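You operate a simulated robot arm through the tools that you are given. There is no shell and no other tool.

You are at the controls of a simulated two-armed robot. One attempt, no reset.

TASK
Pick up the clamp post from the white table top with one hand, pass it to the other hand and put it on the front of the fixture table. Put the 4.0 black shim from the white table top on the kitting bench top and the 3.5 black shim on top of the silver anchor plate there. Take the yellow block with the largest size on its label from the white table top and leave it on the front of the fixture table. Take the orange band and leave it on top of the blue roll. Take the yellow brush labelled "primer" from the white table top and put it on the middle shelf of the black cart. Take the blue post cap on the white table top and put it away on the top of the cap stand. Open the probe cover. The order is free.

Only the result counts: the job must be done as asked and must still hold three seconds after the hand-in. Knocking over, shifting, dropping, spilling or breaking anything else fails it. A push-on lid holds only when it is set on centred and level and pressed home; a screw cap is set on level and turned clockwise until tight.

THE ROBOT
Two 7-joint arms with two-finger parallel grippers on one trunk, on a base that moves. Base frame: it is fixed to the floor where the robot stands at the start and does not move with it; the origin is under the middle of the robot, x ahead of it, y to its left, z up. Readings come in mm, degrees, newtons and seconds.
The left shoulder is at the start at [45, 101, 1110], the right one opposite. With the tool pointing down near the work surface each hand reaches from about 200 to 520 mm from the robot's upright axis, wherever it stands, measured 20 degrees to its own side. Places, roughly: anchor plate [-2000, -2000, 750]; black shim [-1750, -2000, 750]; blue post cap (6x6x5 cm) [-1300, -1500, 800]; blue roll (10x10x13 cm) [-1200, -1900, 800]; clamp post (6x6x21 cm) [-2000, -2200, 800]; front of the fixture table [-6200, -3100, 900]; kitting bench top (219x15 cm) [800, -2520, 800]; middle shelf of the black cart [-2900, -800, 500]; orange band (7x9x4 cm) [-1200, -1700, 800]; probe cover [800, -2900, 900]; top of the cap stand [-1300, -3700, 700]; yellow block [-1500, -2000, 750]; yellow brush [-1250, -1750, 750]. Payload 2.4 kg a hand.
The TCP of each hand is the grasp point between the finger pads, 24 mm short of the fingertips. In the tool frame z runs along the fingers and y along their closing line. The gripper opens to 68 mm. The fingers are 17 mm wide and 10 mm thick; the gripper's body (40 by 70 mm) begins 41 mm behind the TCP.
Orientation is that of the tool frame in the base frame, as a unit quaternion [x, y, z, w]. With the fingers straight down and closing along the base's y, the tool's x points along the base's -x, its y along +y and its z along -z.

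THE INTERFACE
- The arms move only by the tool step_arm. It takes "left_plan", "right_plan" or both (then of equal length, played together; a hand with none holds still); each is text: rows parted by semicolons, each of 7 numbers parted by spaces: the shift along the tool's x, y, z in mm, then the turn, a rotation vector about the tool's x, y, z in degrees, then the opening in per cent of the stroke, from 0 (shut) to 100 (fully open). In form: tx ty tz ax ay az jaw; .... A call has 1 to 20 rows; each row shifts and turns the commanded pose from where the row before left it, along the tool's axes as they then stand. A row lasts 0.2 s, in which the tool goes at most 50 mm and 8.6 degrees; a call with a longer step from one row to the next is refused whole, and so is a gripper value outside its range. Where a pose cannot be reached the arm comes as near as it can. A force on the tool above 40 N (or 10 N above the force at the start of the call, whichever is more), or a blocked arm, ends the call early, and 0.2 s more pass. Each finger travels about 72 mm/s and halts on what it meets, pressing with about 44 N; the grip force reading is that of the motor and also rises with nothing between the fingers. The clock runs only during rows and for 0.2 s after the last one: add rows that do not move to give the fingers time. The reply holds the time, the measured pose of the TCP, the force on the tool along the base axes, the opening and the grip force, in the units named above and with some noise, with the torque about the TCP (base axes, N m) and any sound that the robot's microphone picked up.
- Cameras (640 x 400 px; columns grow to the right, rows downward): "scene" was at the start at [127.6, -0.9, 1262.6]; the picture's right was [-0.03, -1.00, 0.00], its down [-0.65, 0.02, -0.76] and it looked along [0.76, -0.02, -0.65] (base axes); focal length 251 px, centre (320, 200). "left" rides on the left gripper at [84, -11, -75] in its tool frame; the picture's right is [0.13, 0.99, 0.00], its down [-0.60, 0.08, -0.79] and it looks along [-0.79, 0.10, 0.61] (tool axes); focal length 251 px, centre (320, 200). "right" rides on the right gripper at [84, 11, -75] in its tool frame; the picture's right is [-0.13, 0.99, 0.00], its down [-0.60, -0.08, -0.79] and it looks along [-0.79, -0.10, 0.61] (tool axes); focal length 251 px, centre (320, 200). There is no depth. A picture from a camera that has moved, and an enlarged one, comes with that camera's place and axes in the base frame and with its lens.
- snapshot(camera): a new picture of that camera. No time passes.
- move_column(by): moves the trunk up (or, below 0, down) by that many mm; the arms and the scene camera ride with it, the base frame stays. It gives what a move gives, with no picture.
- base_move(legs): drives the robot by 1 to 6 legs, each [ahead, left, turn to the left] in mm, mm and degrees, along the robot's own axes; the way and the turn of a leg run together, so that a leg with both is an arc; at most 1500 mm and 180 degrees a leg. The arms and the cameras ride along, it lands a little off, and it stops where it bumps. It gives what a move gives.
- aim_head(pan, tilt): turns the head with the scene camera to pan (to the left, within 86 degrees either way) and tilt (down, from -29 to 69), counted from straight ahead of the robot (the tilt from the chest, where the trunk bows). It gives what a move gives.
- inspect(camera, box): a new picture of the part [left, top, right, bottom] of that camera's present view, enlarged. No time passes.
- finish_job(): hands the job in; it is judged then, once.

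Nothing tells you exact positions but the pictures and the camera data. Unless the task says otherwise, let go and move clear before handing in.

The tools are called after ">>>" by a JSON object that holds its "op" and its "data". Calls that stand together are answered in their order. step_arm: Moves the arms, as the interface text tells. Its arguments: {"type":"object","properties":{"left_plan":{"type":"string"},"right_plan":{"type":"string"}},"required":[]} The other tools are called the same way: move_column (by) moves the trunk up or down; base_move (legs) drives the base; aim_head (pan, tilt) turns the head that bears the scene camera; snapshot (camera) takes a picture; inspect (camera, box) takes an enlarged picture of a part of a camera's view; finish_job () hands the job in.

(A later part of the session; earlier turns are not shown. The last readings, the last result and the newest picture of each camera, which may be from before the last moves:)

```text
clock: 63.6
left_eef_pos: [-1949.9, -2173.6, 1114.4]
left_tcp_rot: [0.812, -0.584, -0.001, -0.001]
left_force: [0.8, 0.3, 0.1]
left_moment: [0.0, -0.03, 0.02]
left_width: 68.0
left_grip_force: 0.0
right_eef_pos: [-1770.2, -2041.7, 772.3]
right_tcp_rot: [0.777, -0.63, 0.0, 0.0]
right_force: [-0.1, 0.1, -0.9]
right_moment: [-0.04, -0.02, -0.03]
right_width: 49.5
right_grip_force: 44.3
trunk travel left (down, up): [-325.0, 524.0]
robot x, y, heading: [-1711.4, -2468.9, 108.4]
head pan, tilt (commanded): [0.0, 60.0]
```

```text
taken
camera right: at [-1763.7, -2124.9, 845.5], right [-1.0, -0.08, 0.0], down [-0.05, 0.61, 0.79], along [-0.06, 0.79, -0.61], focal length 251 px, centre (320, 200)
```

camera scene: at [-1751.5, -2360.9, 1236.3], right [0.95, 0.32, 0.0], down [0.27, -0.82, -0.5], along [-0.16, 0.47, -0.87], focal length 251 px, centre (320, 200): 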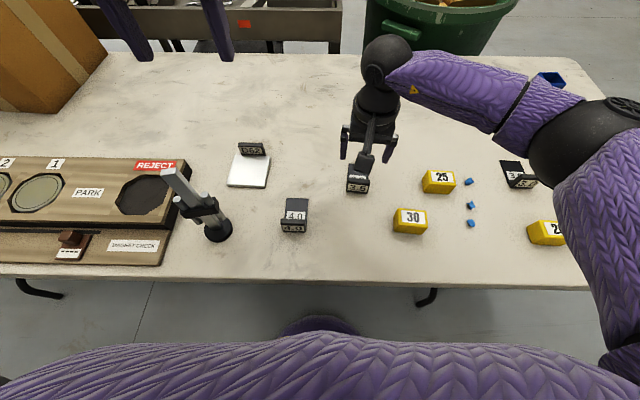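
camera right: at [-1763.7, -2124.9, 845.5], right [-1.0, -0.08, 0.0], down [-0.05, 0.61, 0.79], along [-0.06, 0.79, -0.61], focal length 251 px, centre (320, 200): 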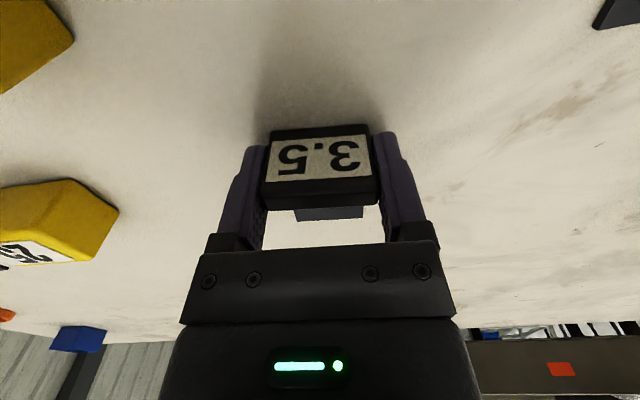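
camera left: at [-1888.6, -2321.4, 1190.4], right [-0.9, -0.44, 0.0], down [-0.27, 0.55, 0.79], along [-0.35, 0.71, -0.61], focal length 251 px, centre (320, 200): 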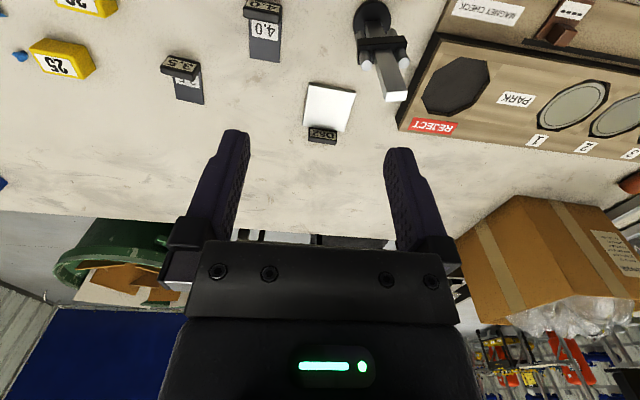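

The 3.5 tab is held (49.5 mm). I lift and check that the whole shim comes along.

>>> {"op": "step_arm", "data": {"right_plan": "0 0 -10 0 0 0 30; 0 0 -30 0 0 0 30; 0 0 -40 0 0 0 30; 0 0 -40 0 0 0 30; 0 0 -40 0 0 0 30; 0 0 -40 0 0 0 30; 0 0 -20 0 0 0 30"}}

>>> {"op": "snapshot", "data": {"camera": "right"}}

>>> {"op": "snapshot", "data": {"camera": "scene"}}

```text
clock: 65.2
left_eef_pos: [-1949.6, -2173.9, 1114.2]
left_tcp_rot: [0.811, -0.585, -0.001, -0.001]
left_force: [1.3, 0.3, 0.0]
left_moment: [-0.03, -0.01, -0.04]
left_width: 68.0
left_grip_force: 0.1
right_eef_pos: [-1771.1, -2041.1, 992.4]
right_tcp_rot: [0.777, -0.63, 0.0, 0.0]
right_force: [-0.3, -0.8, -1.2]
right_moment: [-0.02, 0.0, -0.02]
right_width: 49.6
right_grip_force: 43.9
trunk travel left (down, up): [-325.0, 524.0]
robot x, y, heading: [-1715.9, -2468.2, 108.9]
head pan, tilt (commanded): [0.0, 60.0]
```

```text
taken
camera right: at [-1764.5, -2125.1, 1066.8], right [-1.0, -0.08, 0.0], down [-0.05, 0.61, 0.79], along [-0.06, 0.79, -0.61], focal length 251 px, centre (320, 200)
```

right: 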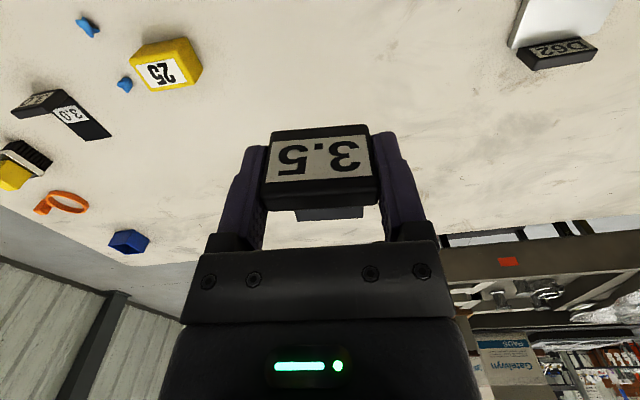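

```text
taken
camera scene: at [-1751.6, -2360.9, 1236.3], right [0.95, 0.32, 0.0], down [0.27, -0.82, -0.5], along [-0.16, 0.47, -0.87], focal length 251 px, centre (320, 200)
```

scene: 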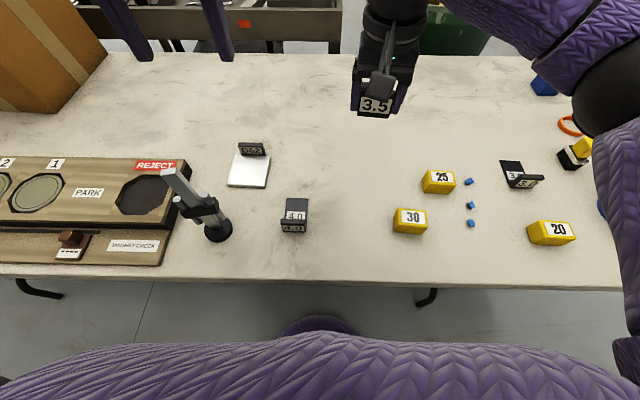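

>>> {"op": "inspect", "data": {"camera": "scene", "box": [200, 130, 300, 210]}}

>>> {"op": "inspect", "data": {"camera": "right", "box": [480, 0, 640, 100]}}

>>> {"op": "inspect", "data": {"camera": "left", "box": [220, 0, 420, 125]}}

```text
5.00 times, centred on (250, 170) of scene
camera zoom: at [-1751.6, -2360.9, 1236.3], right [0.95, 0.32, 0.0], down [0.27, -0.82, -0.5], along [-0.16, 0.47, -0.87], focal length 1257 px, centre (670, 350)
```

zoom: 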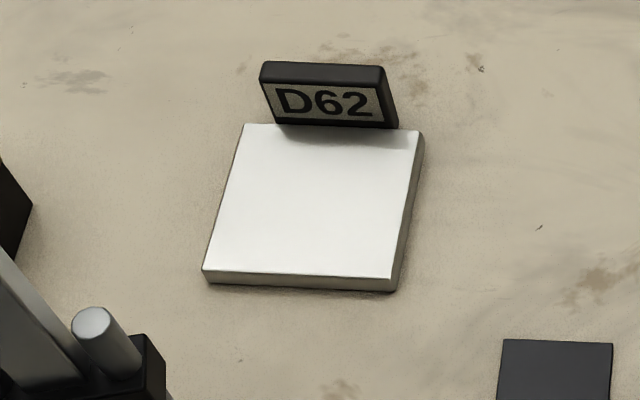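

```text
4.00 times, centred on (560, 50) of right
camera zoom: at [-1764.5, -2125.1, 1066.8], right [-1.0, -0.08, 0.0], down [-0.05, 0.61, 0.79], along [-0.06, 0.79, -0.61], focal length 1006 px, centre (-640, 800)
```

zoom: 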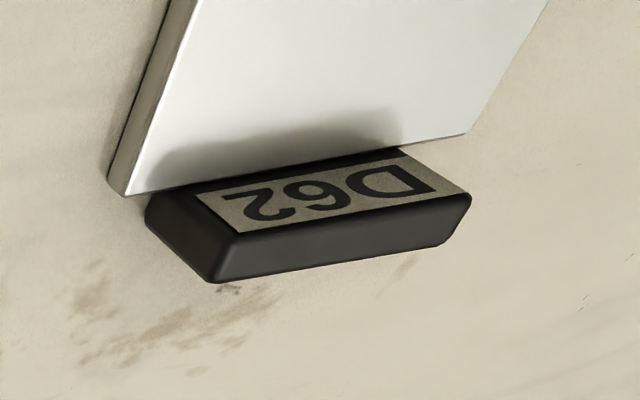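

```text
3.20 times, centred on (320, 62) of left
camera zoom: at [-1912.1, -2250.6, 1190.3], right [-0.9, -0.44, 0.0], down [-0.27, 0.55, 0.79], along [-0.35, 0.71, -0.61], focal length 805 px, centre (320, 640)
```

zoom: 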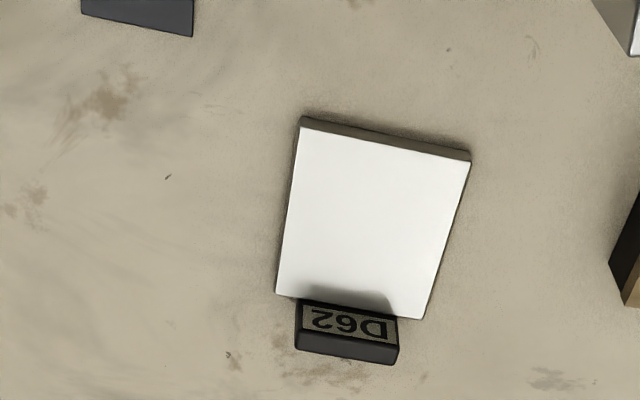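

Anchor plate centre is about (-2028,-2073), top near z=750. I strafe left about 230 mm with the shim held high, then check before placing.

>>> {"op": "base_move", "data": {"legs": [[0, 230, 0]]}}

>>> {"op": "snapshot", "data": {"camera": "scene"}}

>>> {"op": "snapshot", "data": {"camera": "right"}}

```text
clock: 66.9
left_eef_pos: [-2166.1, -2246.3, 1113.8]
left_tcp_rot: [0.812, -0.584, -0.001, -0.001]
left_force: [-0.6, -1.1, -0.2]
left_moment: [0.01, 0.0, -0.03]
left_width: 67.9
left_grip_force: 0.0
right_eef_pos: [-1987.1, -2113.2, 992.0]
right_tcp_rot: [0.777, -0.63, 0.0, 0.0]
right_force: [-0.5, -0.7, -1.2]
right_moment: [0.03, 0.0, -0.01]
right_width: 49.6
right_grip_force: 44.2
trunk travel left (down, up): [-325.0, 524.0]
robot x, y, heading: [-1932.5, -2540.1, 108.6]
head pan, tilt (commanded): [0.0, 60.0]
```

```text
taken
camera scene: at [-1968.5, -2433.3, 1236.3], right [0.95, 0.32, 0.0], down [0.27, -0.82, -0.5], along [-0.16, 0.47, -0.87], focal length 251 px, centre (320, 200)
```

scene: 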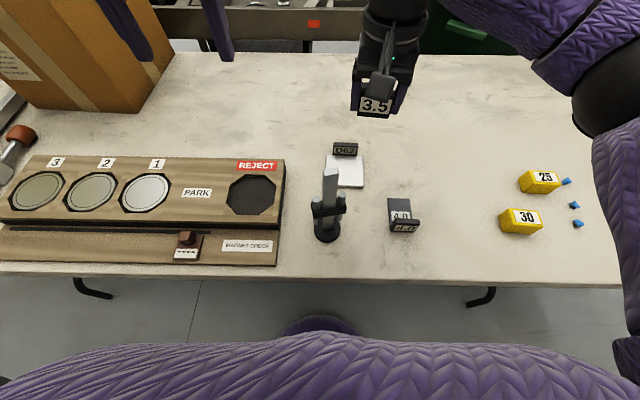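

```text
taken
camera right: at [-1981.3, -2197.4, 1066.3], right [-1.0, -0.08, 0.0], down [-0.05, 0.61, 0.79], along [-0.06, 0.79, -0.61], focal length 251 px, centre (320, 200)
```

right: 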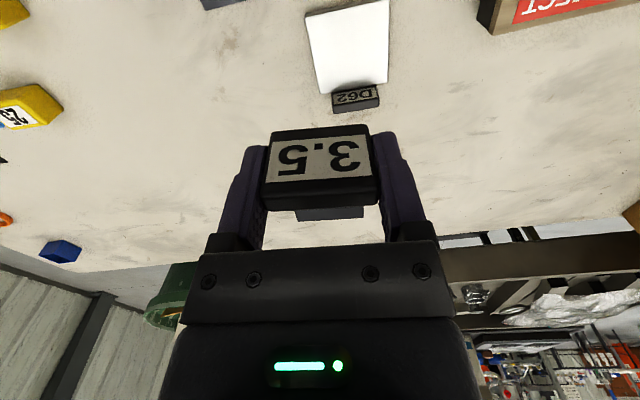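

The wrist camera on the robot side of the hand would hit the clamp post here, so I'll turn the hand 94° so that its camera points right, away from the post, and place the shim crosswise on the plate.

>>> {"op": "step_arm", "data": {"right_plan": "0 0 0 0 0 -8.5 30; 0 0 0 0 0 -8.5 30; 0 0 0 0 0 -8.5 30; 0 0 0 0 0 -8.5 30; 0 0 0 0 0 -8.5 30; 0 0 0 0 0 -8.5 30; 0 0 0 0 0 -8.5 30; 0 0 0 0 0 -8.5 30; 0 0 0 0 0 -8.5 30; 0 0 0 0 0 -8.5 30; 0 0 0 0 0 -8.5 30; 0 0 0 0 0 0 30"}}

>>> {"op": "snapshot", "data": {"camera": "scene"}}

>>> {"op": "snapshot", "data": {"camera": "right"}}

```text
clock: 69.5
left_eef_pos: [-2167.4, -2246.3, 1115.0]
left_tcp_rot: [0.812, -0.584, -0.001, -0.001]
left_force: [0.0, 0.0, -1.0]
left_moment: [0.01, -0.03, 0.02]
left_width: 67.7
left_grip_force: 0.0
right_eef_pos: [-1987.2, -2113.3, 992.7]
right_tcp_rot: [0.972, -0.235, 0.0, 0.0]
right_force: [0.4, 0.0, -1.0]
right_moment: [0.0, -0.03, -0.01]
right_width: 49.5
right_grip_force: 43.7
right hand out of reach, approached as far as the arm can: row 7, 8, 9, 10, 11
trunk travel left (down, up): [-325.0, 524.0]
robot x, y, heading: [-1933.7, -2540.9, 108.4]
head pan, tilt (commanded): [0.0, 60.0]
```

```text
taken
camera scene: at [-1968.2, -2433.2, 1236.3], right [0.95, 0.32, 0.0], down [0.27, -0.82, -0.5], along [-0.16, 0.47, -0.87], focal length 251 px, centre (320, 200)
```

scene: 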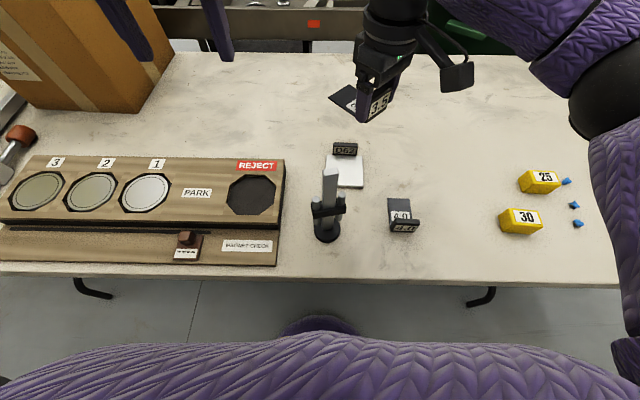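

```text
taken
camera right: at [-1917.7, -2160.7, 1066.3], right [-0.57, -0.82, 0.0], down [-0.5, 0.35, 0.79], along [-0.65, 0.45, -0.61], focal length 251 px, centre (320, 200)
```

right: 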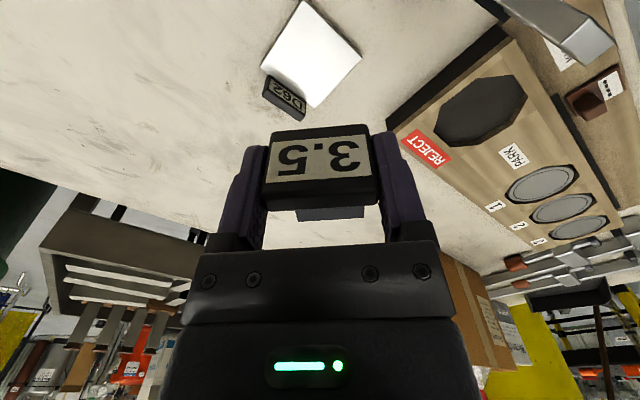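

The wrist stopped at its limit turning that way (heading 153°). I test turning back the other way by one step to learn whether commands count from the actual pose.

>>> {"op": "step_arm", "data": {"right_plan": "0 0 0 0 0 8.5 30; 0 0 0 0 0 0 30"}}

```text
clock: 70.1
left_eef_pos: [-2166.0, -2245.5, 1114.1]
left_tcp_rot: [0.812, -0.584, -0.001, -0.001]
left_force: [0.2, 1.1, 0.3]
left_moment: [-0.05, -0.03, -0.01]
left_width: 67.9
left_grip_force: 0.3
right_eef_pos: [-1988.4, -2114.0, 992.5]
right_tcp_rot: [0.952, -0.306, 0.0, 0.001]
right_force: [0.9, 0.7, -1.2]
right_moment: [-0.01, 0.0, -0.01]
right_width: 49.5
right_grip_force: 44.0
trunk travel left (down, up): [-325.0, 524.0]
robot x, y, heading: [-1930.1, -2538.5, 108.3]
head pan, tilt (commanded): [0.0, 60.0]
```

Commands count from the actual pose. I turn the other way so the camera ends up on the left, over the low wood board and away from the post.

>>> {"op": "step_arm", "data": {"right_plan": "0 0 0 0 0 8.5 30; 0 0 0 0 0 8.5 30; 0 0 0 0 0 8.5 30; 0 0 0 0 0 8.5 30; 0 0 0 0 0 8.5 30; 0 0 0 0 0 8.5 30; 0 0 0 0 0 8.5 30; 0 0 0 0 0 8.5 30; 0 0 0 0 0 8.5 30; 0 0 0 0 0 8.5 30; 0 0 0 0 0 8.5 30; 0 0 0 0 0 8.5 30; 0 0 0 0 0 8.5 30; 0 0 0 0 0 8.5 30; 0 0 0 0 0 8.5 30; 0 0 0 0 0 0 30"}}

>>> {"op": "snapshot", "data": {"camera": "scene"}}

>>> {"op": "snapshot", "data": {"camera": "right"}}

```text
clock: 73.5
left_eef_pos: [-2165.1, -2245.8, 1113.3]
left_tcp_rot: [0.811, -0.585, -0.001, -0.002]
left_force: [-0.8, 0.2, -0.4]
left_moment: [0.01, -0.01, -0.01]
left_width: 68.2
left_grip_force: 0.1
right_eef_pos: [-1988.6, -2111.7, 991.9]
right_tcp_rot: [-0.145, 0.989, -0.001, 0.0]
right_force: [0.1, -0.3, -1.0]
right_moment: [0.01, 0.0, -0.07]
right_width: 49.5
right_grip_force: 44.0
trunk travel left (down, up): [-325.0, 524.0]
robot x, y, heading: [-1933.0, -2539.5, 108.4]
head pan, tilt (commanded): [0.0, 60.0]
```

```text
taken
camera scene: at [-1968.2, -2433.2, 1236.3], right [0.95, 0.32, 0.0], down [0.27, -0.82, -0.5], along [-0.16, 0.47, -0.87], focal length 251 px, centre (320, 200)
```

scene: 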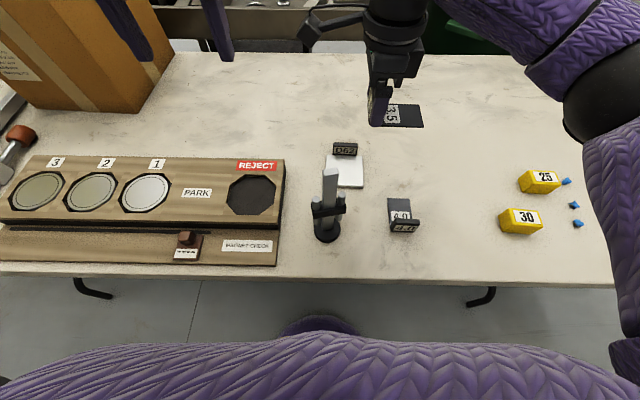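

```text
taken
camera right: at [-2071.1, -2126.7, 1066.1], right [-0.16, 0.99, 0.0], down [0.6, 0.1, 0.79], along [0.78, 0.13, -0.61], focal length 251 px, centre (320, 200)
```

right: 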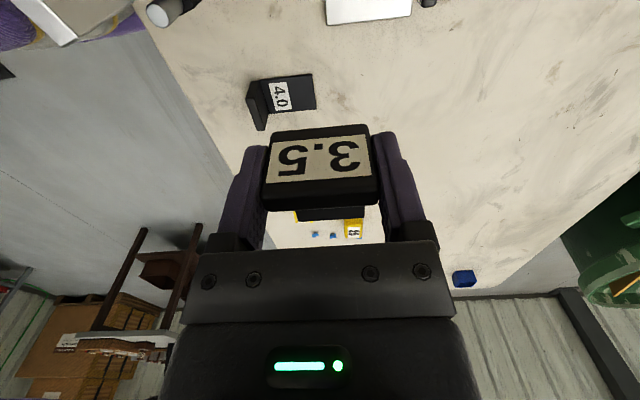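

>>> {"op": "step_arm", "data": {"right_plan": "30.1 18.4 0 0 0 0 30; 30.2 18.4 0 0 0 0 30; 0 0 45 0 0 0 30; 0 0 45 0 0 0 30; 0 0 45 0 0 0 30; 0 0 25 0 0 0 30; 0 0 0 0 0 0 30"}}

>>> {"op": "snapshot", "data": {"camera": "scene"}}

>>> {"op": "inspect", "data": {"camera": "scene", "box": [290, 90, 430, 190]}}

>>> {"op": "snapshot", "data": {"camera": "left"}}

```text
clock: 75.1
left_eef_pos: [-2165.7, -2246.8, 1114.4]
left_tcp_rot: [0.812, -0.584, -0.001, 0.0]
left_force: [0.1, -0.7, 0.1]
left_moment: [-0.02, 0.01, 0.01]
left_width: 68.1
left_grip_force: 0.1
right_eef_pos: [-2054.9, -2095.4, 833.4]
right_tcp_rot: [-0.147, 0.989, -0.001, 0.0]
right_force: [0.1, -0.6, -1.2]
right_moment: [0.02, 0.01, -0.01]
right_width: 49.4
right_grip_force: 43.8
trunk travel left (down, up): [-325.0, 524.0]
robot x, y, heading: [-1929.3, -2539.1, 108.6]
head pan, tilt (commanded): [0.0, 60.0]
```

```text
taken
camera scene: at [-1968.3, -2433.2, 1236.3], right [0.95, 0.32, 0.0], down [0.27, -0.82, -0.5], along [-0.16, 0.47, -0.87], focal length 251 px, centre (320, 200)
```

scene: 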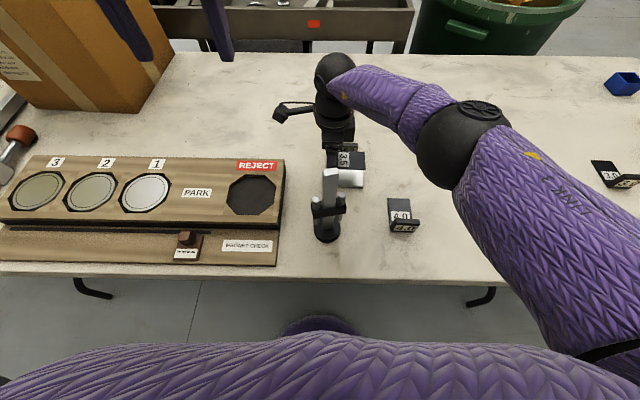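

```text
4.00 times, centred on (360, 140) of scene
camera zoom: at [-1968.3, -2433.2, 1236.3], right [0.95, 0.32, 0.0], down [0.27, -0.82, -0.5], along [-0.16, 0.47, -0.87], focal length 1006 px, centre (160, 440)
```

zoom: 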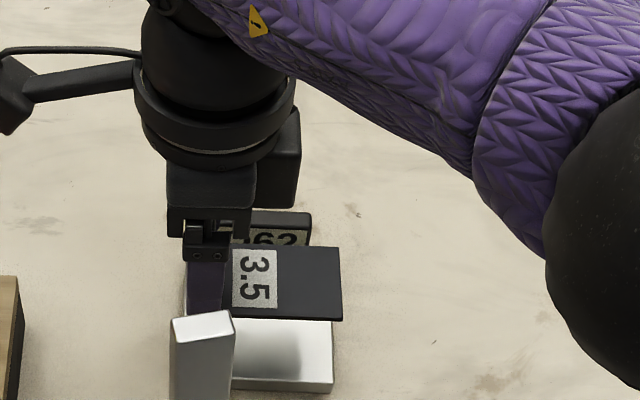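

```text
taken
camera left: at [-2128.7, -2322.9, 1190.3], right [-0.9, -0.44, 0.0], down [-0.27, 0.55, 0.79], along [-0.35, 0.71, -0.61], focal length 251 px, centre (320, 200)
```

left: 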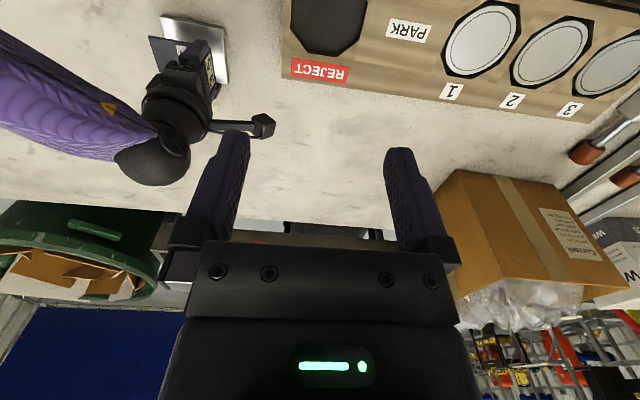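

The shim is aligned over the plate, centred and slightly toward me, clear of the D62 tag. I lower gently.

>>> {"op": "step_arm", "data": {"right_plan": "0 0 25 0 0 0 30; 0 0 18 0 0 0 30; 0 0 3 0 0 0 30; 0 0 2 0 0 0 30; 0 0 0 0 0 0 30"}}

>>> {"op": "inspect", "data": {"camera": "scene", "box": [290, 90, 430, 190]}}

```text
clock: 76.3
left_eef_pos: [-2164.7, -2244.9, 1114.2]
left_tcp_rot: [0.812, -0.584, 0.0, 0.0]
left_force: [-1.2, -1.3, -0.1]
left_moment: [-0.01, 0.0, 0.03]
left_width: 67.9
left_grip_force: 0.0
right_eef_pos: [-2053.7, -2098.2, 785.6]
right_tcp_rot: [-0.146, 0.989, 0.0, 0.0]
right_force: [0.8, 0.5, -1.5]
right_moment: [-0.04, 0.02, 0.0]
right_width: 49.3
right_grip_force: 44.1
right hand out of reach, approached as far as the arm can: row 3
trunk travel left (down, up): [-325.0, 524.0]
robot x, y, heading: [-1932.6, -2537.1, 108.4]
head pan, tilt (commanded): [0.0, 60.0]
```

```text
4.00 times, centred on (360, 140) of scene
camera zoom: at [-1968.3, -2433.2, 1236.3], right [0.95, 0.32, 0.0], down [0.27, -0.82, -0.5], along [-0.16, 0.47, -0.87], focal length 1006 px, centre (160, 440)
```

zoom: 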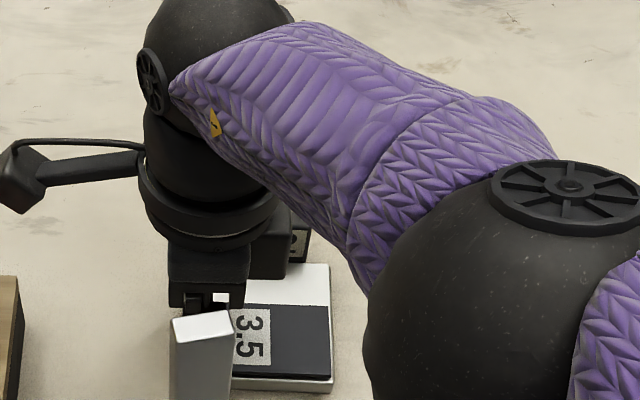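

The arm is at its reach limit a few mm above the plate, so I lower the trunk by 3 mm instead.

>>> {"op": "move_column", "data": {"by": -3}}

>>> {"op": "inspect", "data": {"camera": "scene", "box": [310, 130, 400, 190]}}

```text
clock: 76.8
left_eef_pos: [-2164.5, -2247.2, 1112.8]
left_tcp_rot: [0.812, -0.584, 0.0, 0.0]
left_force: [0.9, -0.5, -0.7]
left_moment: [0.0, 0.0, 0.01]
left_width: 67.8
left_grip_force: 0.1
right_eef_pos: [-2054.6, -2097.4, 783.3]
right_tcp_rot: [-0.147, 0.989, 0.002, -0.001]
right_force: [1.7, 0.5, 19.4]
right_moment: [-0.14, -0.93, -0.05]
right_width: 49.5
right_grip_force: 44.1
trunk travel left (down, up): [-322.0, 528.0]
robot x, y, heading: [-1937.4, -2537.4, 108.4]
head pan, tilt (commanded): [0.0, 60.0]
```

```text
6.67 times, centred on (355, 160) of scene
camera zoom: at [-1968.0, -2434.2, 1233.6], right [0.95, 0.32, 0.0], down [0.27, -0.82, -0.5], along [-0.16, 0.48, -0.87], focal length 1676 px, centre (87, 467)
```

zoom: 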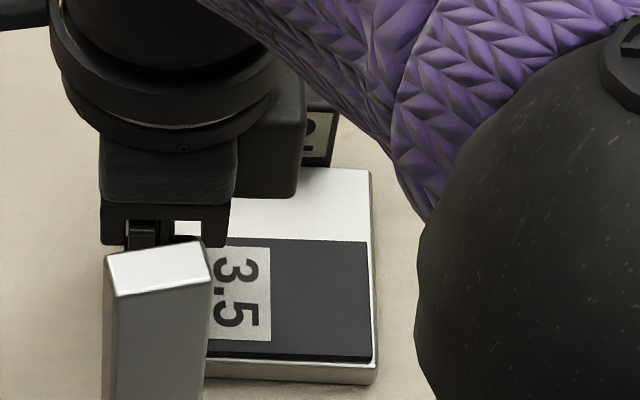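

Contact is made (19 N). I open the fingers and lift away straight up.

>>> {"op": "step_arm", "data": {"right_plan": "0 0 0 0 0 0 78; 0 0 0 0 0 0 95; 0 0 0 0 0 0 95; 0 0 -10 0 0 0 95; 0 0 -30 0 0 0 95; 0 0 -40 0 0 0 95; 0 0 -40 0 0 0 95; 0 0 -40 0 0 0 95; 0 0 -40 0 0 0 95; 0 0 -40 0 0 0 95"}}

>>> {"op": "snapshot", "data": {"camera": "scene"}}

>>> {"op": "inspect", "data": {"camera": "scene", "box": [290, 110, 430, 250]}}

```text
clock: 79.0
left_eef_pos: [-2167.0, -2245.9, 1111.5]
left_tcp_rot: [0.812, -0.584, -0.001, 0.0]
left_force: [0.4, -0.3, 0.5]
left_moment: [0.01, -0.02, -0.02]
left_width: 68.1
left_grip_force: 0.1
right_eef_pos: [-2053.7, -2099.1, 1022.2]
right_tcp_rot: [-0.146, 0.989, 0.0, 0.0]
right_force: [0.5, 1.1, -0.5]
right_moment: [0.01, -0.01, -0.01]
right_width: 64.7
right_grip_force: 0.2
trunk travel left (down, up): [-322.0, 528.0]
robot x, y, heading: [-1929.3, -2541.7, 108.3]
head pan, tilt (commanded): [0.0, 60.0]
```

```text
taken
camera scene: at [-1968.4, -2432.9, 1233.3], right [0.95, 0.32, 0.0], down [0.27, -0.82, -0.5], along [-0.16, 0.47, -0.87], focal length 251 px, centre (320, 200)
```

scene: 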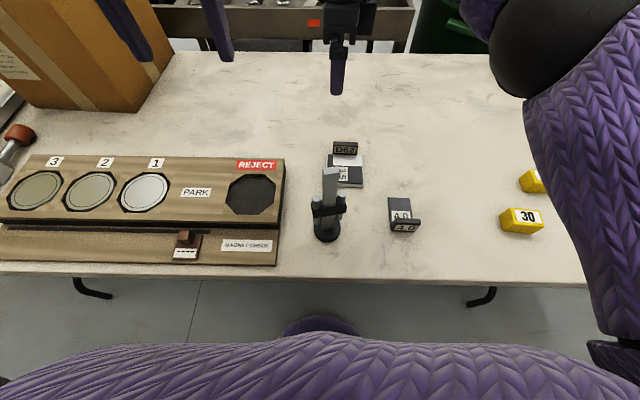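

```text
2.86 times, centred on (360, 180) of scene
camera zoom: at [-1968.4, -2432.9, 1233.3], right [0.95, 0.32, 0.0], down [0.27, -0.82, -0.5], along [-0.16, 0.47, -0.87], focal length 718 px, centre (206, 257)
```

zoom: 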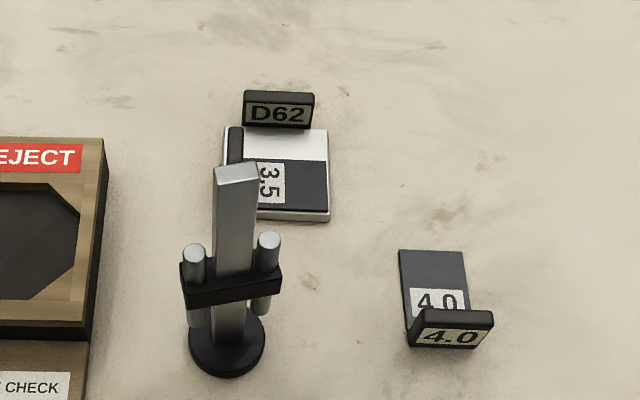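

Shim 3.5 rests on the silver plate, as asked. Next I pick the 4.0 shim with the right hand: turn back to face its tab, move over it and check.

>>> {"op": "step_arm", "data": {"right_plan": "0 0 0 0 0 -8.1 100; 0 0 0 0 0 -8.1 100; 0 0 0 0 0 -8.1 100; 0 0 0 0 0 -8.1 100; 0 0 0 0 0 -8.1 100; 0 0 0 0 0 -8.1 100; 0 0 0 0 0 -8.1 100; 0 0 0 0 0 -8.1 100; 0 0 0 0 0 -8.1 100; 0 0 0 0 0 -8.1 100; 0 0 0 0 0 -8.3 100; 31.2 -38.2 0 0 0 0 100; 31.2 -38.2 0 0 0 0 100; 31.2 -38.3 0 0 0 0 100; 31.2 -38.3 0 0 0 0 100; 0 0 45 0 0 0 100; 0 0 45 0 0 0 100; 0 0 45 0 0 0 100; 0 0 0 0 0 0 100"}}

>>> {"op": "snapshot", "data": {"camera": "right"}}

>>> {"op": "snapshot", "data": {"camera": "scene"}}

```text
clock: 83.0
left_eef_pos: [-2165.3, -2246.4, 1112.2]
left_tcp_rot: [0.812, -0.584, -0.001, 0.0]
left_force: [0.5, -0.6, -0.2]
left_moment: [-0.02, -0.04, 0.01]
left_width: 68.0
left_grip_force: 0.0
right_eef_pos: [-1871.7, -2177.4, 883.4]
right_tcp_rot: [0.799, -0.601, -0.001, 0.001]
right_force: [-0.4, -0.7, 0.9]
right_moment: [-0.02, 0.04, 0.0]
right_width: 67.7
right_grip_force: 0.0
trunk travel left (down, up): [-322.0, 528.0]
robot x, y, heading: [-1932.8, -2540.8, 108.1]
head pan, tilt (commanded): [0.0, 60.0]
```

```text
taken
camera right: at [-1858.5, -2261.1, 957.2], right [-0.99, -0.15, 0.0], down [-0.09, 0.6, 0.79], along [-0.12, 0.78, -0.61], focal length 251 px, centre (320, 200)
```

right: 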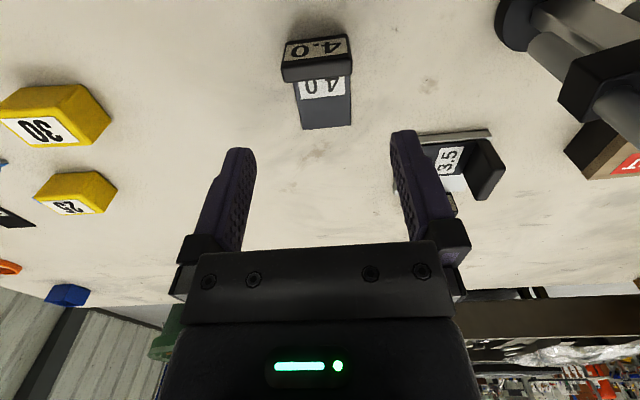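

```text
taken
camera scene: at [-1968.3, -2432.8, 1233.3], right [0.95, 0.32, 0.0], down [0.27, -0.82, -0.5], along [-0.16, 0.47, -0.87], focal length 251 px, centre (320, 200)
```

scene: 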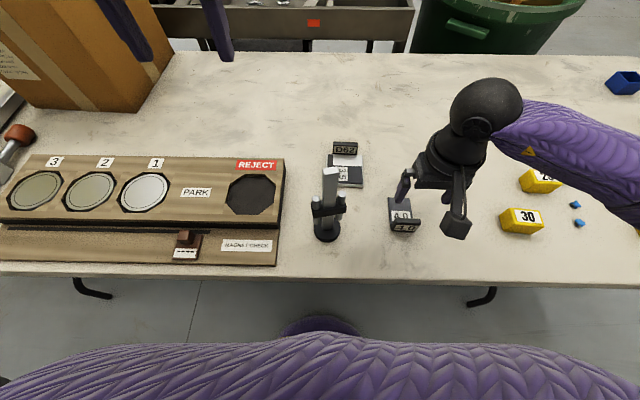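

Aligned on the 4.0 tab. Lowering and gripping.

>>> {"op": "step_arm", "data": {"right_plan": "0 0 40 0 0 0 100; 0 0 40 0 0 0 100; 0 0 22 0 0 0 100; 0 0 9 0 0 0 100; 0 0 0 0 0 0 40; 0 0 0 0 0 0 40; 0 0 0 0 0 0 30; 0 0 0 0 0 0 30; 0 0 -10 0 0 0 30; 0 0 -30 0 0 0 30; 0 0 -45 0 0 0 30; 0 0 -45 0 0 0 30; 0 0 -45 0 0 0 30; 0 0 -45 0 0 0 30; 0 0 -40 0 0 0 30"}}

>>> {"op": "snapshot", "data": {"camera": "right"}}

>>> {"op": "snapshot", "data": {"camera": "scene"}}

```text
clock: 86.2
left_eef_pos: [-2166.3, -2245.7, 1111.4]
left_tcp_rot: [0.812, -0.584, -0.001, 0.0]
left_force: [0.3, -0.5, -0.2]
left_moment: [0.01, 0.0, 0.0]
left_width: 68.2
left_grip_force: 0.0
right_eef_pos: [-1871.3, -2176.9, 1037.8]
right_tcp_rot: [0.799, -0.601, 0.0, 0.0]
right_force: [0.6, 0.5, -0.6]
right_moment: [-0.03, -0.02, 0.02]
right_width: 49.5
right_grip_force: 43.9
trunk travel left (down, up): [-322.0, 528.0]
robot x, y, heading: [-1933.3, -2538.7, 108.3]
head pan, tilt (commanded): [0.0, 60.0]
```

```text
taken
camera right: at [-1858.2, -2260.1, 1112.5], right [-0.99, -0.15, 0.0], down [-0.09, 0.6, 0.79], along [-0.12, 0.78, -0.61], focal length 251 px, centre (320, 200)
```

right: 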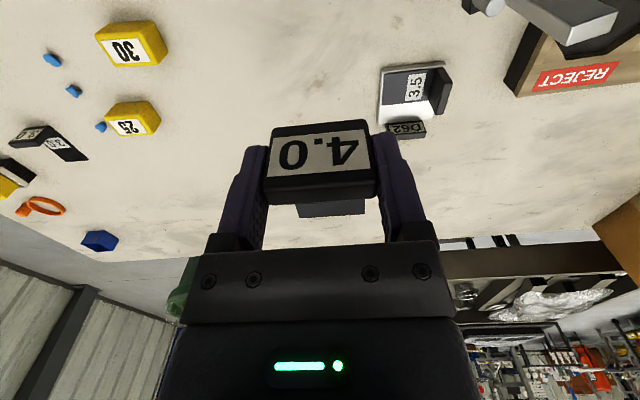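

```text
taken
camera scene: at [-1968.3, -2432.9, 1233.3], right [0.95, 0.32, 0.0], down [0.27, -0.82, -0.5], along [-0.16, 0.47, -0.87], focal length 251 px, centre (320, 200)
```

scene: 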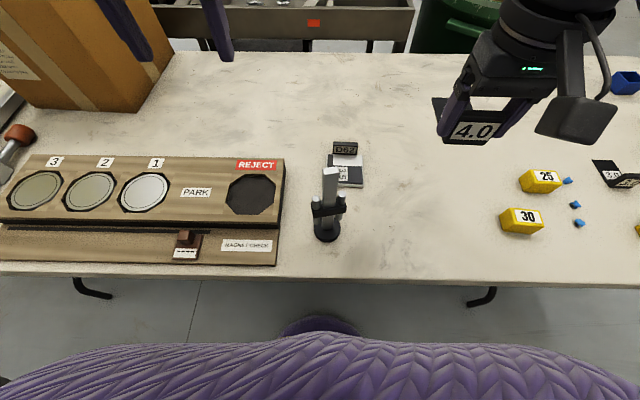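

I have the 4.0 shim in the right hand. Next I go around to the near end of the table, to do the band with the left hand; first back off, strafe right along the aisle and turn to the table's long direction.

>>> {"op": "base_move", "data": {"legs": [[-330, 0, 0], [0, -480, 0], [0, 0, 90]]}}

>>> {"op": "aim_head", "data": {"pan": -60, "tilt": 45}}

>>> {"op": "snapshot", "data": {"camera": "scene"}}

```text
clock: 94.5
left_eef_pos: [-1680.0, -2923.0, 1112.1]
left_tcp_rot: [0.99, 0.141, -0.001, 0.001]
left_force: [-0.2, 0.5, -1.4]
left_moment: [-0.01, 0.03, -0.01]
left_width: 68.2
left_grip_force: 0.0
right_eef_pos: [-1737.6, -2625.3, 1037.9]
right_tcp_rot: [0.993, 0.121, 0.0, 0.001]
right_force: [0.3, 0.5, 0.0]
right_moment: [-0.01, -0.01, 0.03]
right_width: 49.6
right_grip_force: 44.2
trunk travel left (down, up): [-322.0, 528.0]
robot x, y, heading: [-1380.9, -2698.8, -163.7]
head pan, tilt (commanded): [0.0, 60.0]
```

```text
clock: 95.8
left_eef_pos: [-1680.5, -2922.7, 1111.6]
left_tcp_rot: [0.99, 0.141, 0.0, 0.0]
left_force: [-0.6, 0.2, 0.1]
left_moment: [-0.01, -0.02, 0.0]
left_width: 68.0
left_grip_force: 0.0
right_eef_pos: [-1739.2, -2625.6, 1038.3]
right_tcp_rot: [0.993, 0.121, 0.001, 0.001]
right_force: [-0.7, -0.2, -0.3]
right_moment: [0.0, -0.03, -0.01]
right_width: 49.4
right_grip_force: 44.0
trunk travel left (down, up): [-322.0, 528.0]
robot x, y, heading: [-1378.4, -2700.6, -163.8]
head pan, tilt (commanded): [-60.0, 45.0]
```

```text
taken
camera scene: at [-1479.5, -2655.5, 1252.7], right [0.69, 0.72, 0.0], down [0.51, -0.49, -0.71], along [-0.51, 0.49, -0.71], focal length 251 px, centre (320, 200)
```

scene: 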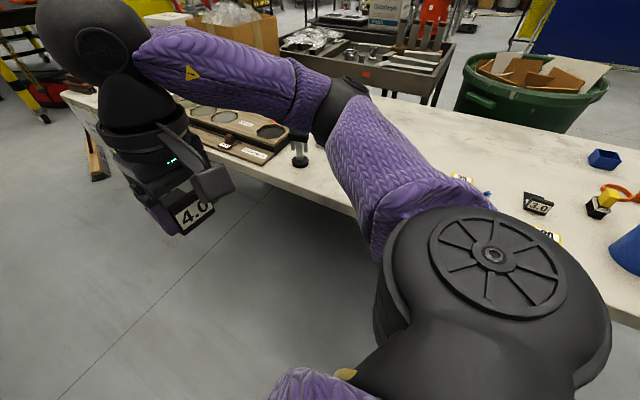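

>>> {"op": "base_move", "data": {"legs": [[-900, -200, 0], [0, -780, 2]]}}

>>> {"op": "aim_head", "data": {"pan": 0, "tilt": 58}}

>>> {"op": "snapshot", "data": {"camera": "scene"}}

>>> {"op": "snapshot", "data": {"camera": "left"}}

```text
clock: 104.6
left_eef_pos: [-1088.9, -1723.5, 1112.5]
left_tcp_rot: [0.988, 0.156, -0.001, 0.0]
left_force: [1.2, -0.9, 1.0]
left_moment: [-0.02, 0.02, -0.01]
left_width: 68.0
left_grip_force: 0.1
right_eef_pos: [-1156.5, -1428.3, 1038.6]
right_tcp_rot: [0.991, 0.135, -0.001, 0.001]
right_force: [-0.6, 0.5, -1.2]
right_moment: [-0.01, 0.01, -0.02]
right_width: 49.5
right_grip_force: 44.6
trunk travel left (down, up): [-322.0, 528.0]
robot x, y, heading: [-793.0, -1493.1, -162.3]
head pan, tilt (commanded): [-60.0, 45.0]
```

```text
clock: 105.9
left_eef_pos: [-1089.0, -1722.9, 1111.4]
left_tcp_rot: [0.988, 0.155, -0.002, 0.0]
left_force: [0.3, -0.3, -0.4]
left_moment: [0.01, 0.0, 0.01]
left_width: 67.9
left_grip_force: 0.1
right_eef_pos: [-1156.6, -1427.2, 1038.5]
right_tcp_rot: [0.991, 0.135, 0.0, 0.001]
right_force: [-0.7, 0.5, -1.2]
right_moment: [0.02, -0.01, -0.02]
right_width: 49.4
right_grip_force: 44.4
trunk travel left (down, up): [-322.0, 528.0]
robot x, y, heading: [-794.7, -1495.5, -161.8]
head pan, tilt (commanded): [0.0, 58.0]
```

```text
taken
camera scene: at [-902.3, -1525.4, 1235.6], right [-0.31, 0.95, 0.0], down [0.81, 0.26, -0.53], along [-0.5, -0.16, -0.85], focal length 251 px, centre (320, 200)
```

scene: 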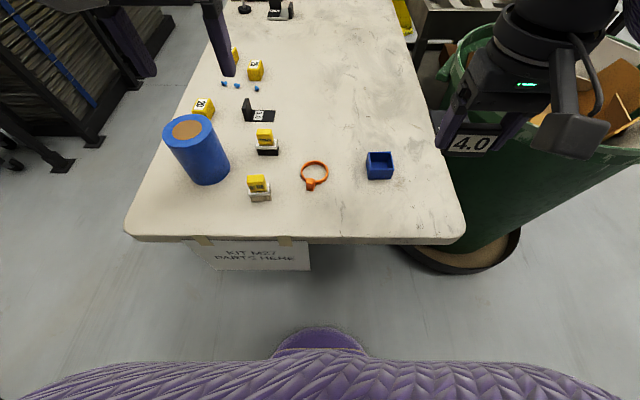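

```text
taken
camera left: at [-1012.4, -1687.1, 1187.4], right [0.43, -0.9, 0.0], down [-0.55, -0.26, 0.79], along [-0.72, -0.34, -0.61], focal length 251 px, centre (320, 200)
```

left: 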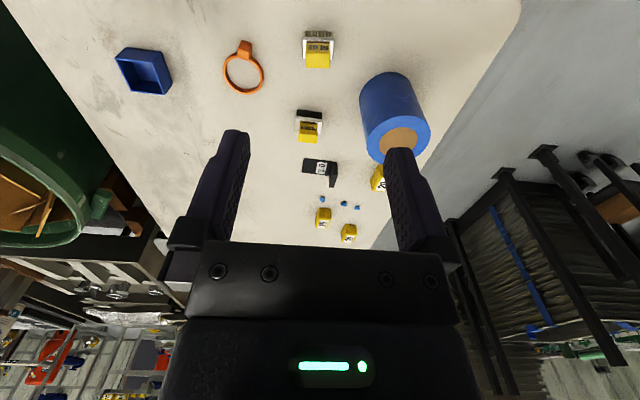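

>>> {"op": "inspect", "data": {"camera": "scene", "box": [150, 60, 410, 222]}}

>>> {"op": "inspect", "data": {"camera": "scene", "box": [225, 120, 345, 210]}}

>>> {"op": "inspect", "data": {"camera": "left", "box": [100, 20, 340, 170]}}

```text
2.46 times, centred on (280, 141) of scene
camera zoom: at [-902.3, -1525.4, 1235.6], right [-0.31, 0.95, 0.0], down [0.81, 0.26, -0.53], along [-0.5, -0.16, -0.85], focal length 619 px, centre (418, 345)
```

zoom: 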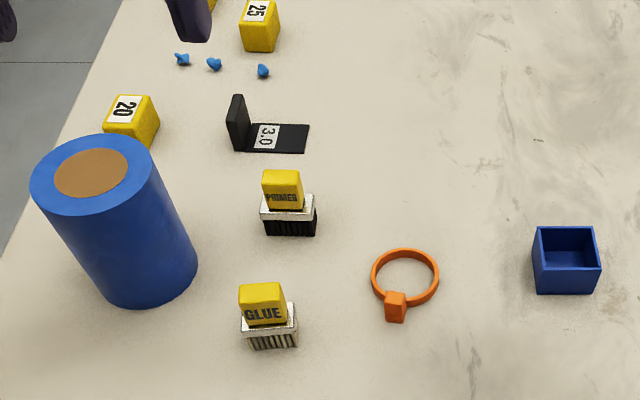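

```text
4.44 times, centred on (285, 165) of scene
camera zoom: at [-902.3, -1525.4, 1235.6], right [-0.31, 0.95, 0.0], down [0.81, 0.26, -0.53], along [-0.5, -0.16, -0.85], focal length 1117 px, centre (476, 356)
```

zoom: 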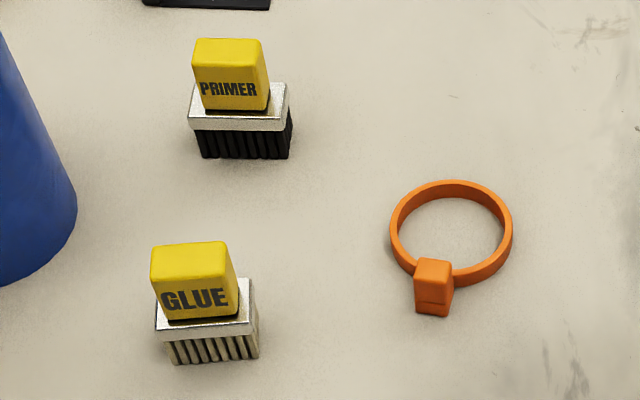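

```text
2.67 times, centred on (220, 95) of left
camera zoom: at [-1012.4, -1687.1, 1187.4], right [0.43, -0.9, 0.0], down [-0.55, -0.26, 0.79], along [-0.72, -0.34, -0.61], focal length 670 px, centre (587, 480)
```

zoom: 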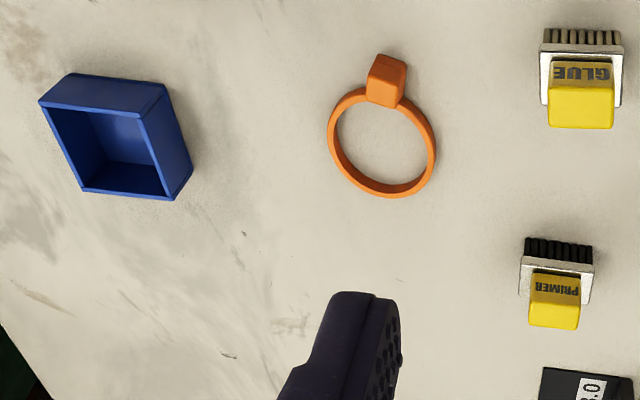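

The primer brush is the one with black bristles; the orange band lies beside it with its block toward me; the roll is at about (-1197,-1908). I move slightly closer.

>>> {"op": "base_move", "data": {"legs": [[90, 40, 0]]}}

>>> {"op": "snapshot", "data": {"camera": "scene"}}

>>> {"op": "inspect", "data": {"camera": "scene", "box": [270, 140, 370, 220]}}

>>> {"op": "snapshot", "data": {"camera": "left"}}

```text
clock: 107.0
left_eef_pos: [-1161.7, -1788.9, 1112.1]
left_tcp_rot: [0.988, 0.156, 0.0, 0.0]
left_force: [1.1, 0.3, -1.2]
left_moment: [0.03, 0.01, 0.04]
left_width: 68.1
left_grip_force: 0.1
right_eef_pos: [-1229.4, -1493.2, 1038.3]
right_tcp_rot: [0.991, 0.134, 0.0, 0.001]
right_force: [-0.3, -0.1, -0.9]
right_moment: [-0.02, 0.01, -0.02]
right_width: 49.2
right_grip_force: 44.1
trunk travel left (down, up): [-322.0, 528.0]
robot x, y, heading: [-866.0, -1556.2, -162.1]
head pan, tilt (commanded): [0.0, 58.0]
```

```text
taken
camera scene: at [-975.5, -1591.1, 1235.5], right [-0.31, 0.95, 0.0], down [0.81, 0.26, -0.53], along [-0.5, -0.16, -0.85], focal length 251 px, centre (320, 200)
```

scene: 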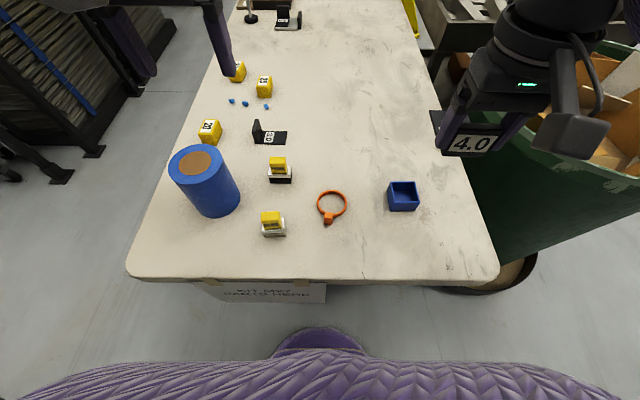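

```text
5.00 times, centred on (320, 180) of scene
camera zoom: at [-975.5, -1591.1, 1235.5], right [-0.31, 0.95, 0.0], down [0.81, 0.26, -0.53], along [-0.5, -0.16, -0.85], focal length 1257 px, centre (320, 300)
```

zoom: 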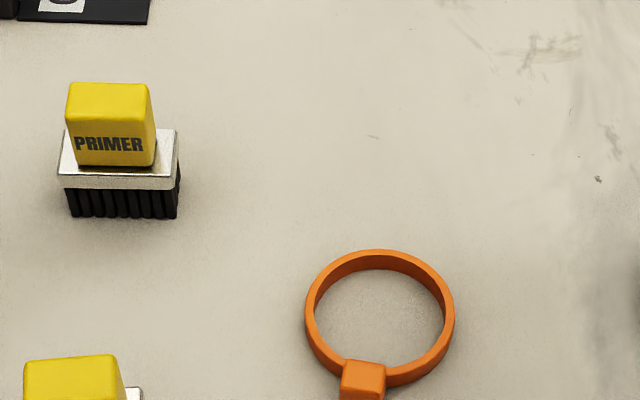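

```text
taken
camera left: at [-1085.6, -1752.8, 1187.2], right [0.43, -0.9, 0.0], down [-0.55, -0.26, 0.79], along [-0.72, -0.34, -0.61], focal length 251 px, centre (320, 200)
```

left: 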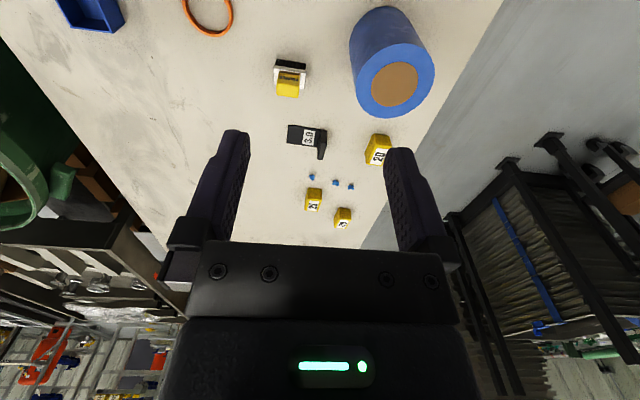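

The band's block is at about (-1218,-1650). I bring the left hand above it, turned to match, and move the right hand aside a little.

>>> {"op": "step_arm", "data": {"left_plan": "0 0 0 0 0 6 100; 0 0 0 0 0 6 100; -10.4 -36.1 0 0 0 0 100; -10.4 -36.1 0 0 0 0 100; -10.3 -36.1 0 0 0 0 100; -10.3 -36.2 0 0 0 0 100; 0 0 46 0 0 0 100; 0 0 46 0 0 0 100; 0 0 46 0 0 0 100; 0 0 46 0 0 0 100; 0 0 46 0 0 0 100; 0 0 0 0 0 0 100", "right_plan": "0 -20 0 0 0 0 30; 0 -20 0 0 0 0 30; 0 -20 0 0 0 0 30; 0 0 0 0 0 0 30; 0 0 0 0 0 0 30; 0 0 0 0 0 0 30; 0 0 0 0 0 0 30; 0 0 0 0 0 0 30; 0 0 0 0 0 0 30; 0 0 0 0 0 0 30; 0 0 0 0 0 0 30; 0 0 0 0 0 0 30"}}

>>> {"op": "snapshot", "data": {"camera": "left"}}

>>> {"op": "snapshot", "data": {"camera": "scene"}}

```text
clock: 109.6
left_eef_pos: [-1216.3, -1646.9, 880.6]
left_tcp_rot: [0.999, 0.052, -0.001, 0.0]
left_force: [-1.1, -0.2, 0.1]
left_moment: [0.02, -0.01, 0.0]
left_width: 68.2
left_grip_force: 0.1
right_eef_pos: [-1244.3, -1435.6, 1038.2]
right_tcp_rot: [0.991, 0.135, 0.001, 0.001]
right_force: [-0.3, -0.4, -1.0]
right_moment: [-0.04, -0.01, 0.01]
right_width: 49.5
right_grip_force: 44.0
trunk travel left (down, up): [-322.0, 528.0]
robot x, y, heading: [-867.3, -1557.7, -162.0]
head pan, tilt (commanded): [0.0, 58.0]
```

```text
taken
camera left: at [-1134.6, -1628.5, 955.5], right [0.23, -0.97, 0.0], down [-0.59, -0.14, 0.79], along [-0.77, -0.18, -0.61], focal length 251 px, centre (320, 200)
```

left: 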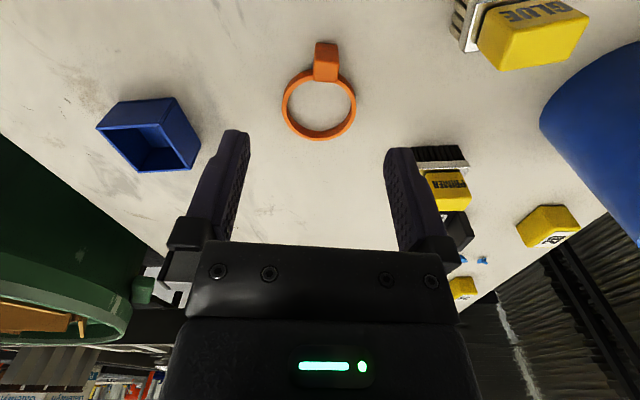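

```text
taken
camera scene: at [-975.2, -1590.7, 1235.6], right [-0.31, 0.95, 0.0], down [0.81, 0.26, -0.53], along [-0.5, -0.16, -0.85], focal length 251 px, centre (320, 200)
```

scene: 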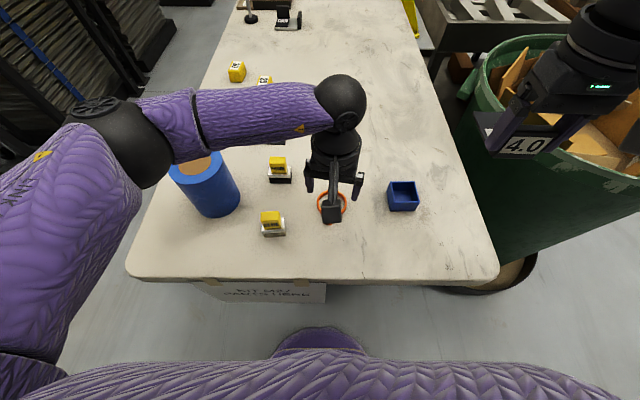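

>>> {"op": "inspect", "data": {"camera": "left", "box": [260, 20, 380, 150]}}

```text
3.08 times, centred on (320, 85) of left
camera zoom: at [-1134.6, -1628.5, 955.5], right [0.23, -0.97, 0.0], down [-0.59, -0.14, 0.79], along [-0.77, -0.18, -0.61], focal length 774 px, centre (320, 554)
```

zoom: 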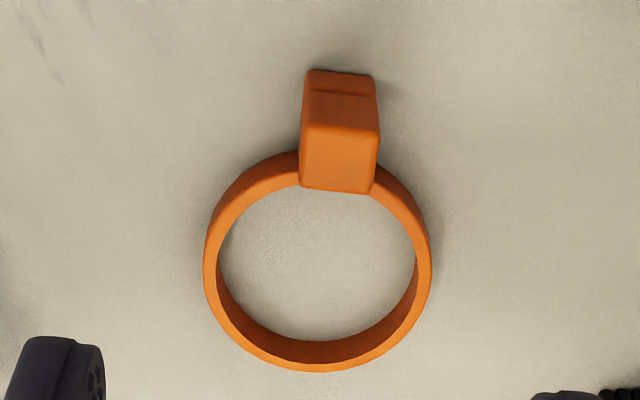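

The block (about 18×15×31 mm) is at (-1219,-1652). I shift slightly, lower, grip and lift.

>>> {"op": "step_arm", "data": {"left_plan": "-3.3 5.3 20 0 0 0 100; 0 0 40 0 0 0 100; 0 0 35 0 0 0 100; 0 0 17.5 0 0 0 100; 0 0 0 0 0 0 60; 0 0 0 0 0 0 30; 0 0 0 0 0 0 10; 0 0 0 0 0 0 5; 0 0 0 0 0 0 5"}}

>>> {"op": "snapshot", "data": {"camera": "left"}}

```text
clock: 111.6
left_eef_pos: [-1221.6, -1653.5, 769.2]
left_tcp_rot: [0.999, 0.051, -0.001, 0.0]
left_force: [0.1, 0.1, 0.5]
left_moment: [0.0, -0.01, 0.02]
left_width: 16.7
left_grip_force: 35.2
right_eef_pos: [-1243.7, -1435.4, 1037.4]
right_tcp_rot: [0.991, 0.134, 0.001, 0.001]
right_force: [0.2, -0.2, 0.0]
right_moment: [0.01, -0.01, 0.02]
right_width: 49.3
right_grip_force: 43.7
trunk travel left (down, up): [-322.0, 528.0]
robot x, y, heading: [-868.7, -1557.6, -162.1]
head pan, tilt (commanded): [0.0, 58.0]
```

```text
taken
camera left: at [-1139.0, -1634.9, 844.5], right [0.23, -0.97, 0.0], down [-0.59, -0.14, 0.79], along [-0.77, -0.18, -0.61], focal length 251 px, centre (320, 200)
```

left: 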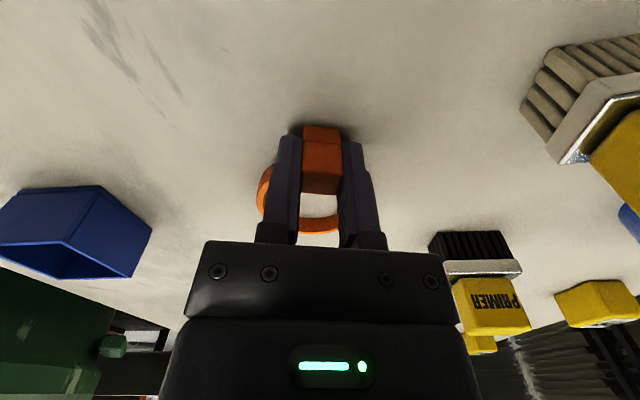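

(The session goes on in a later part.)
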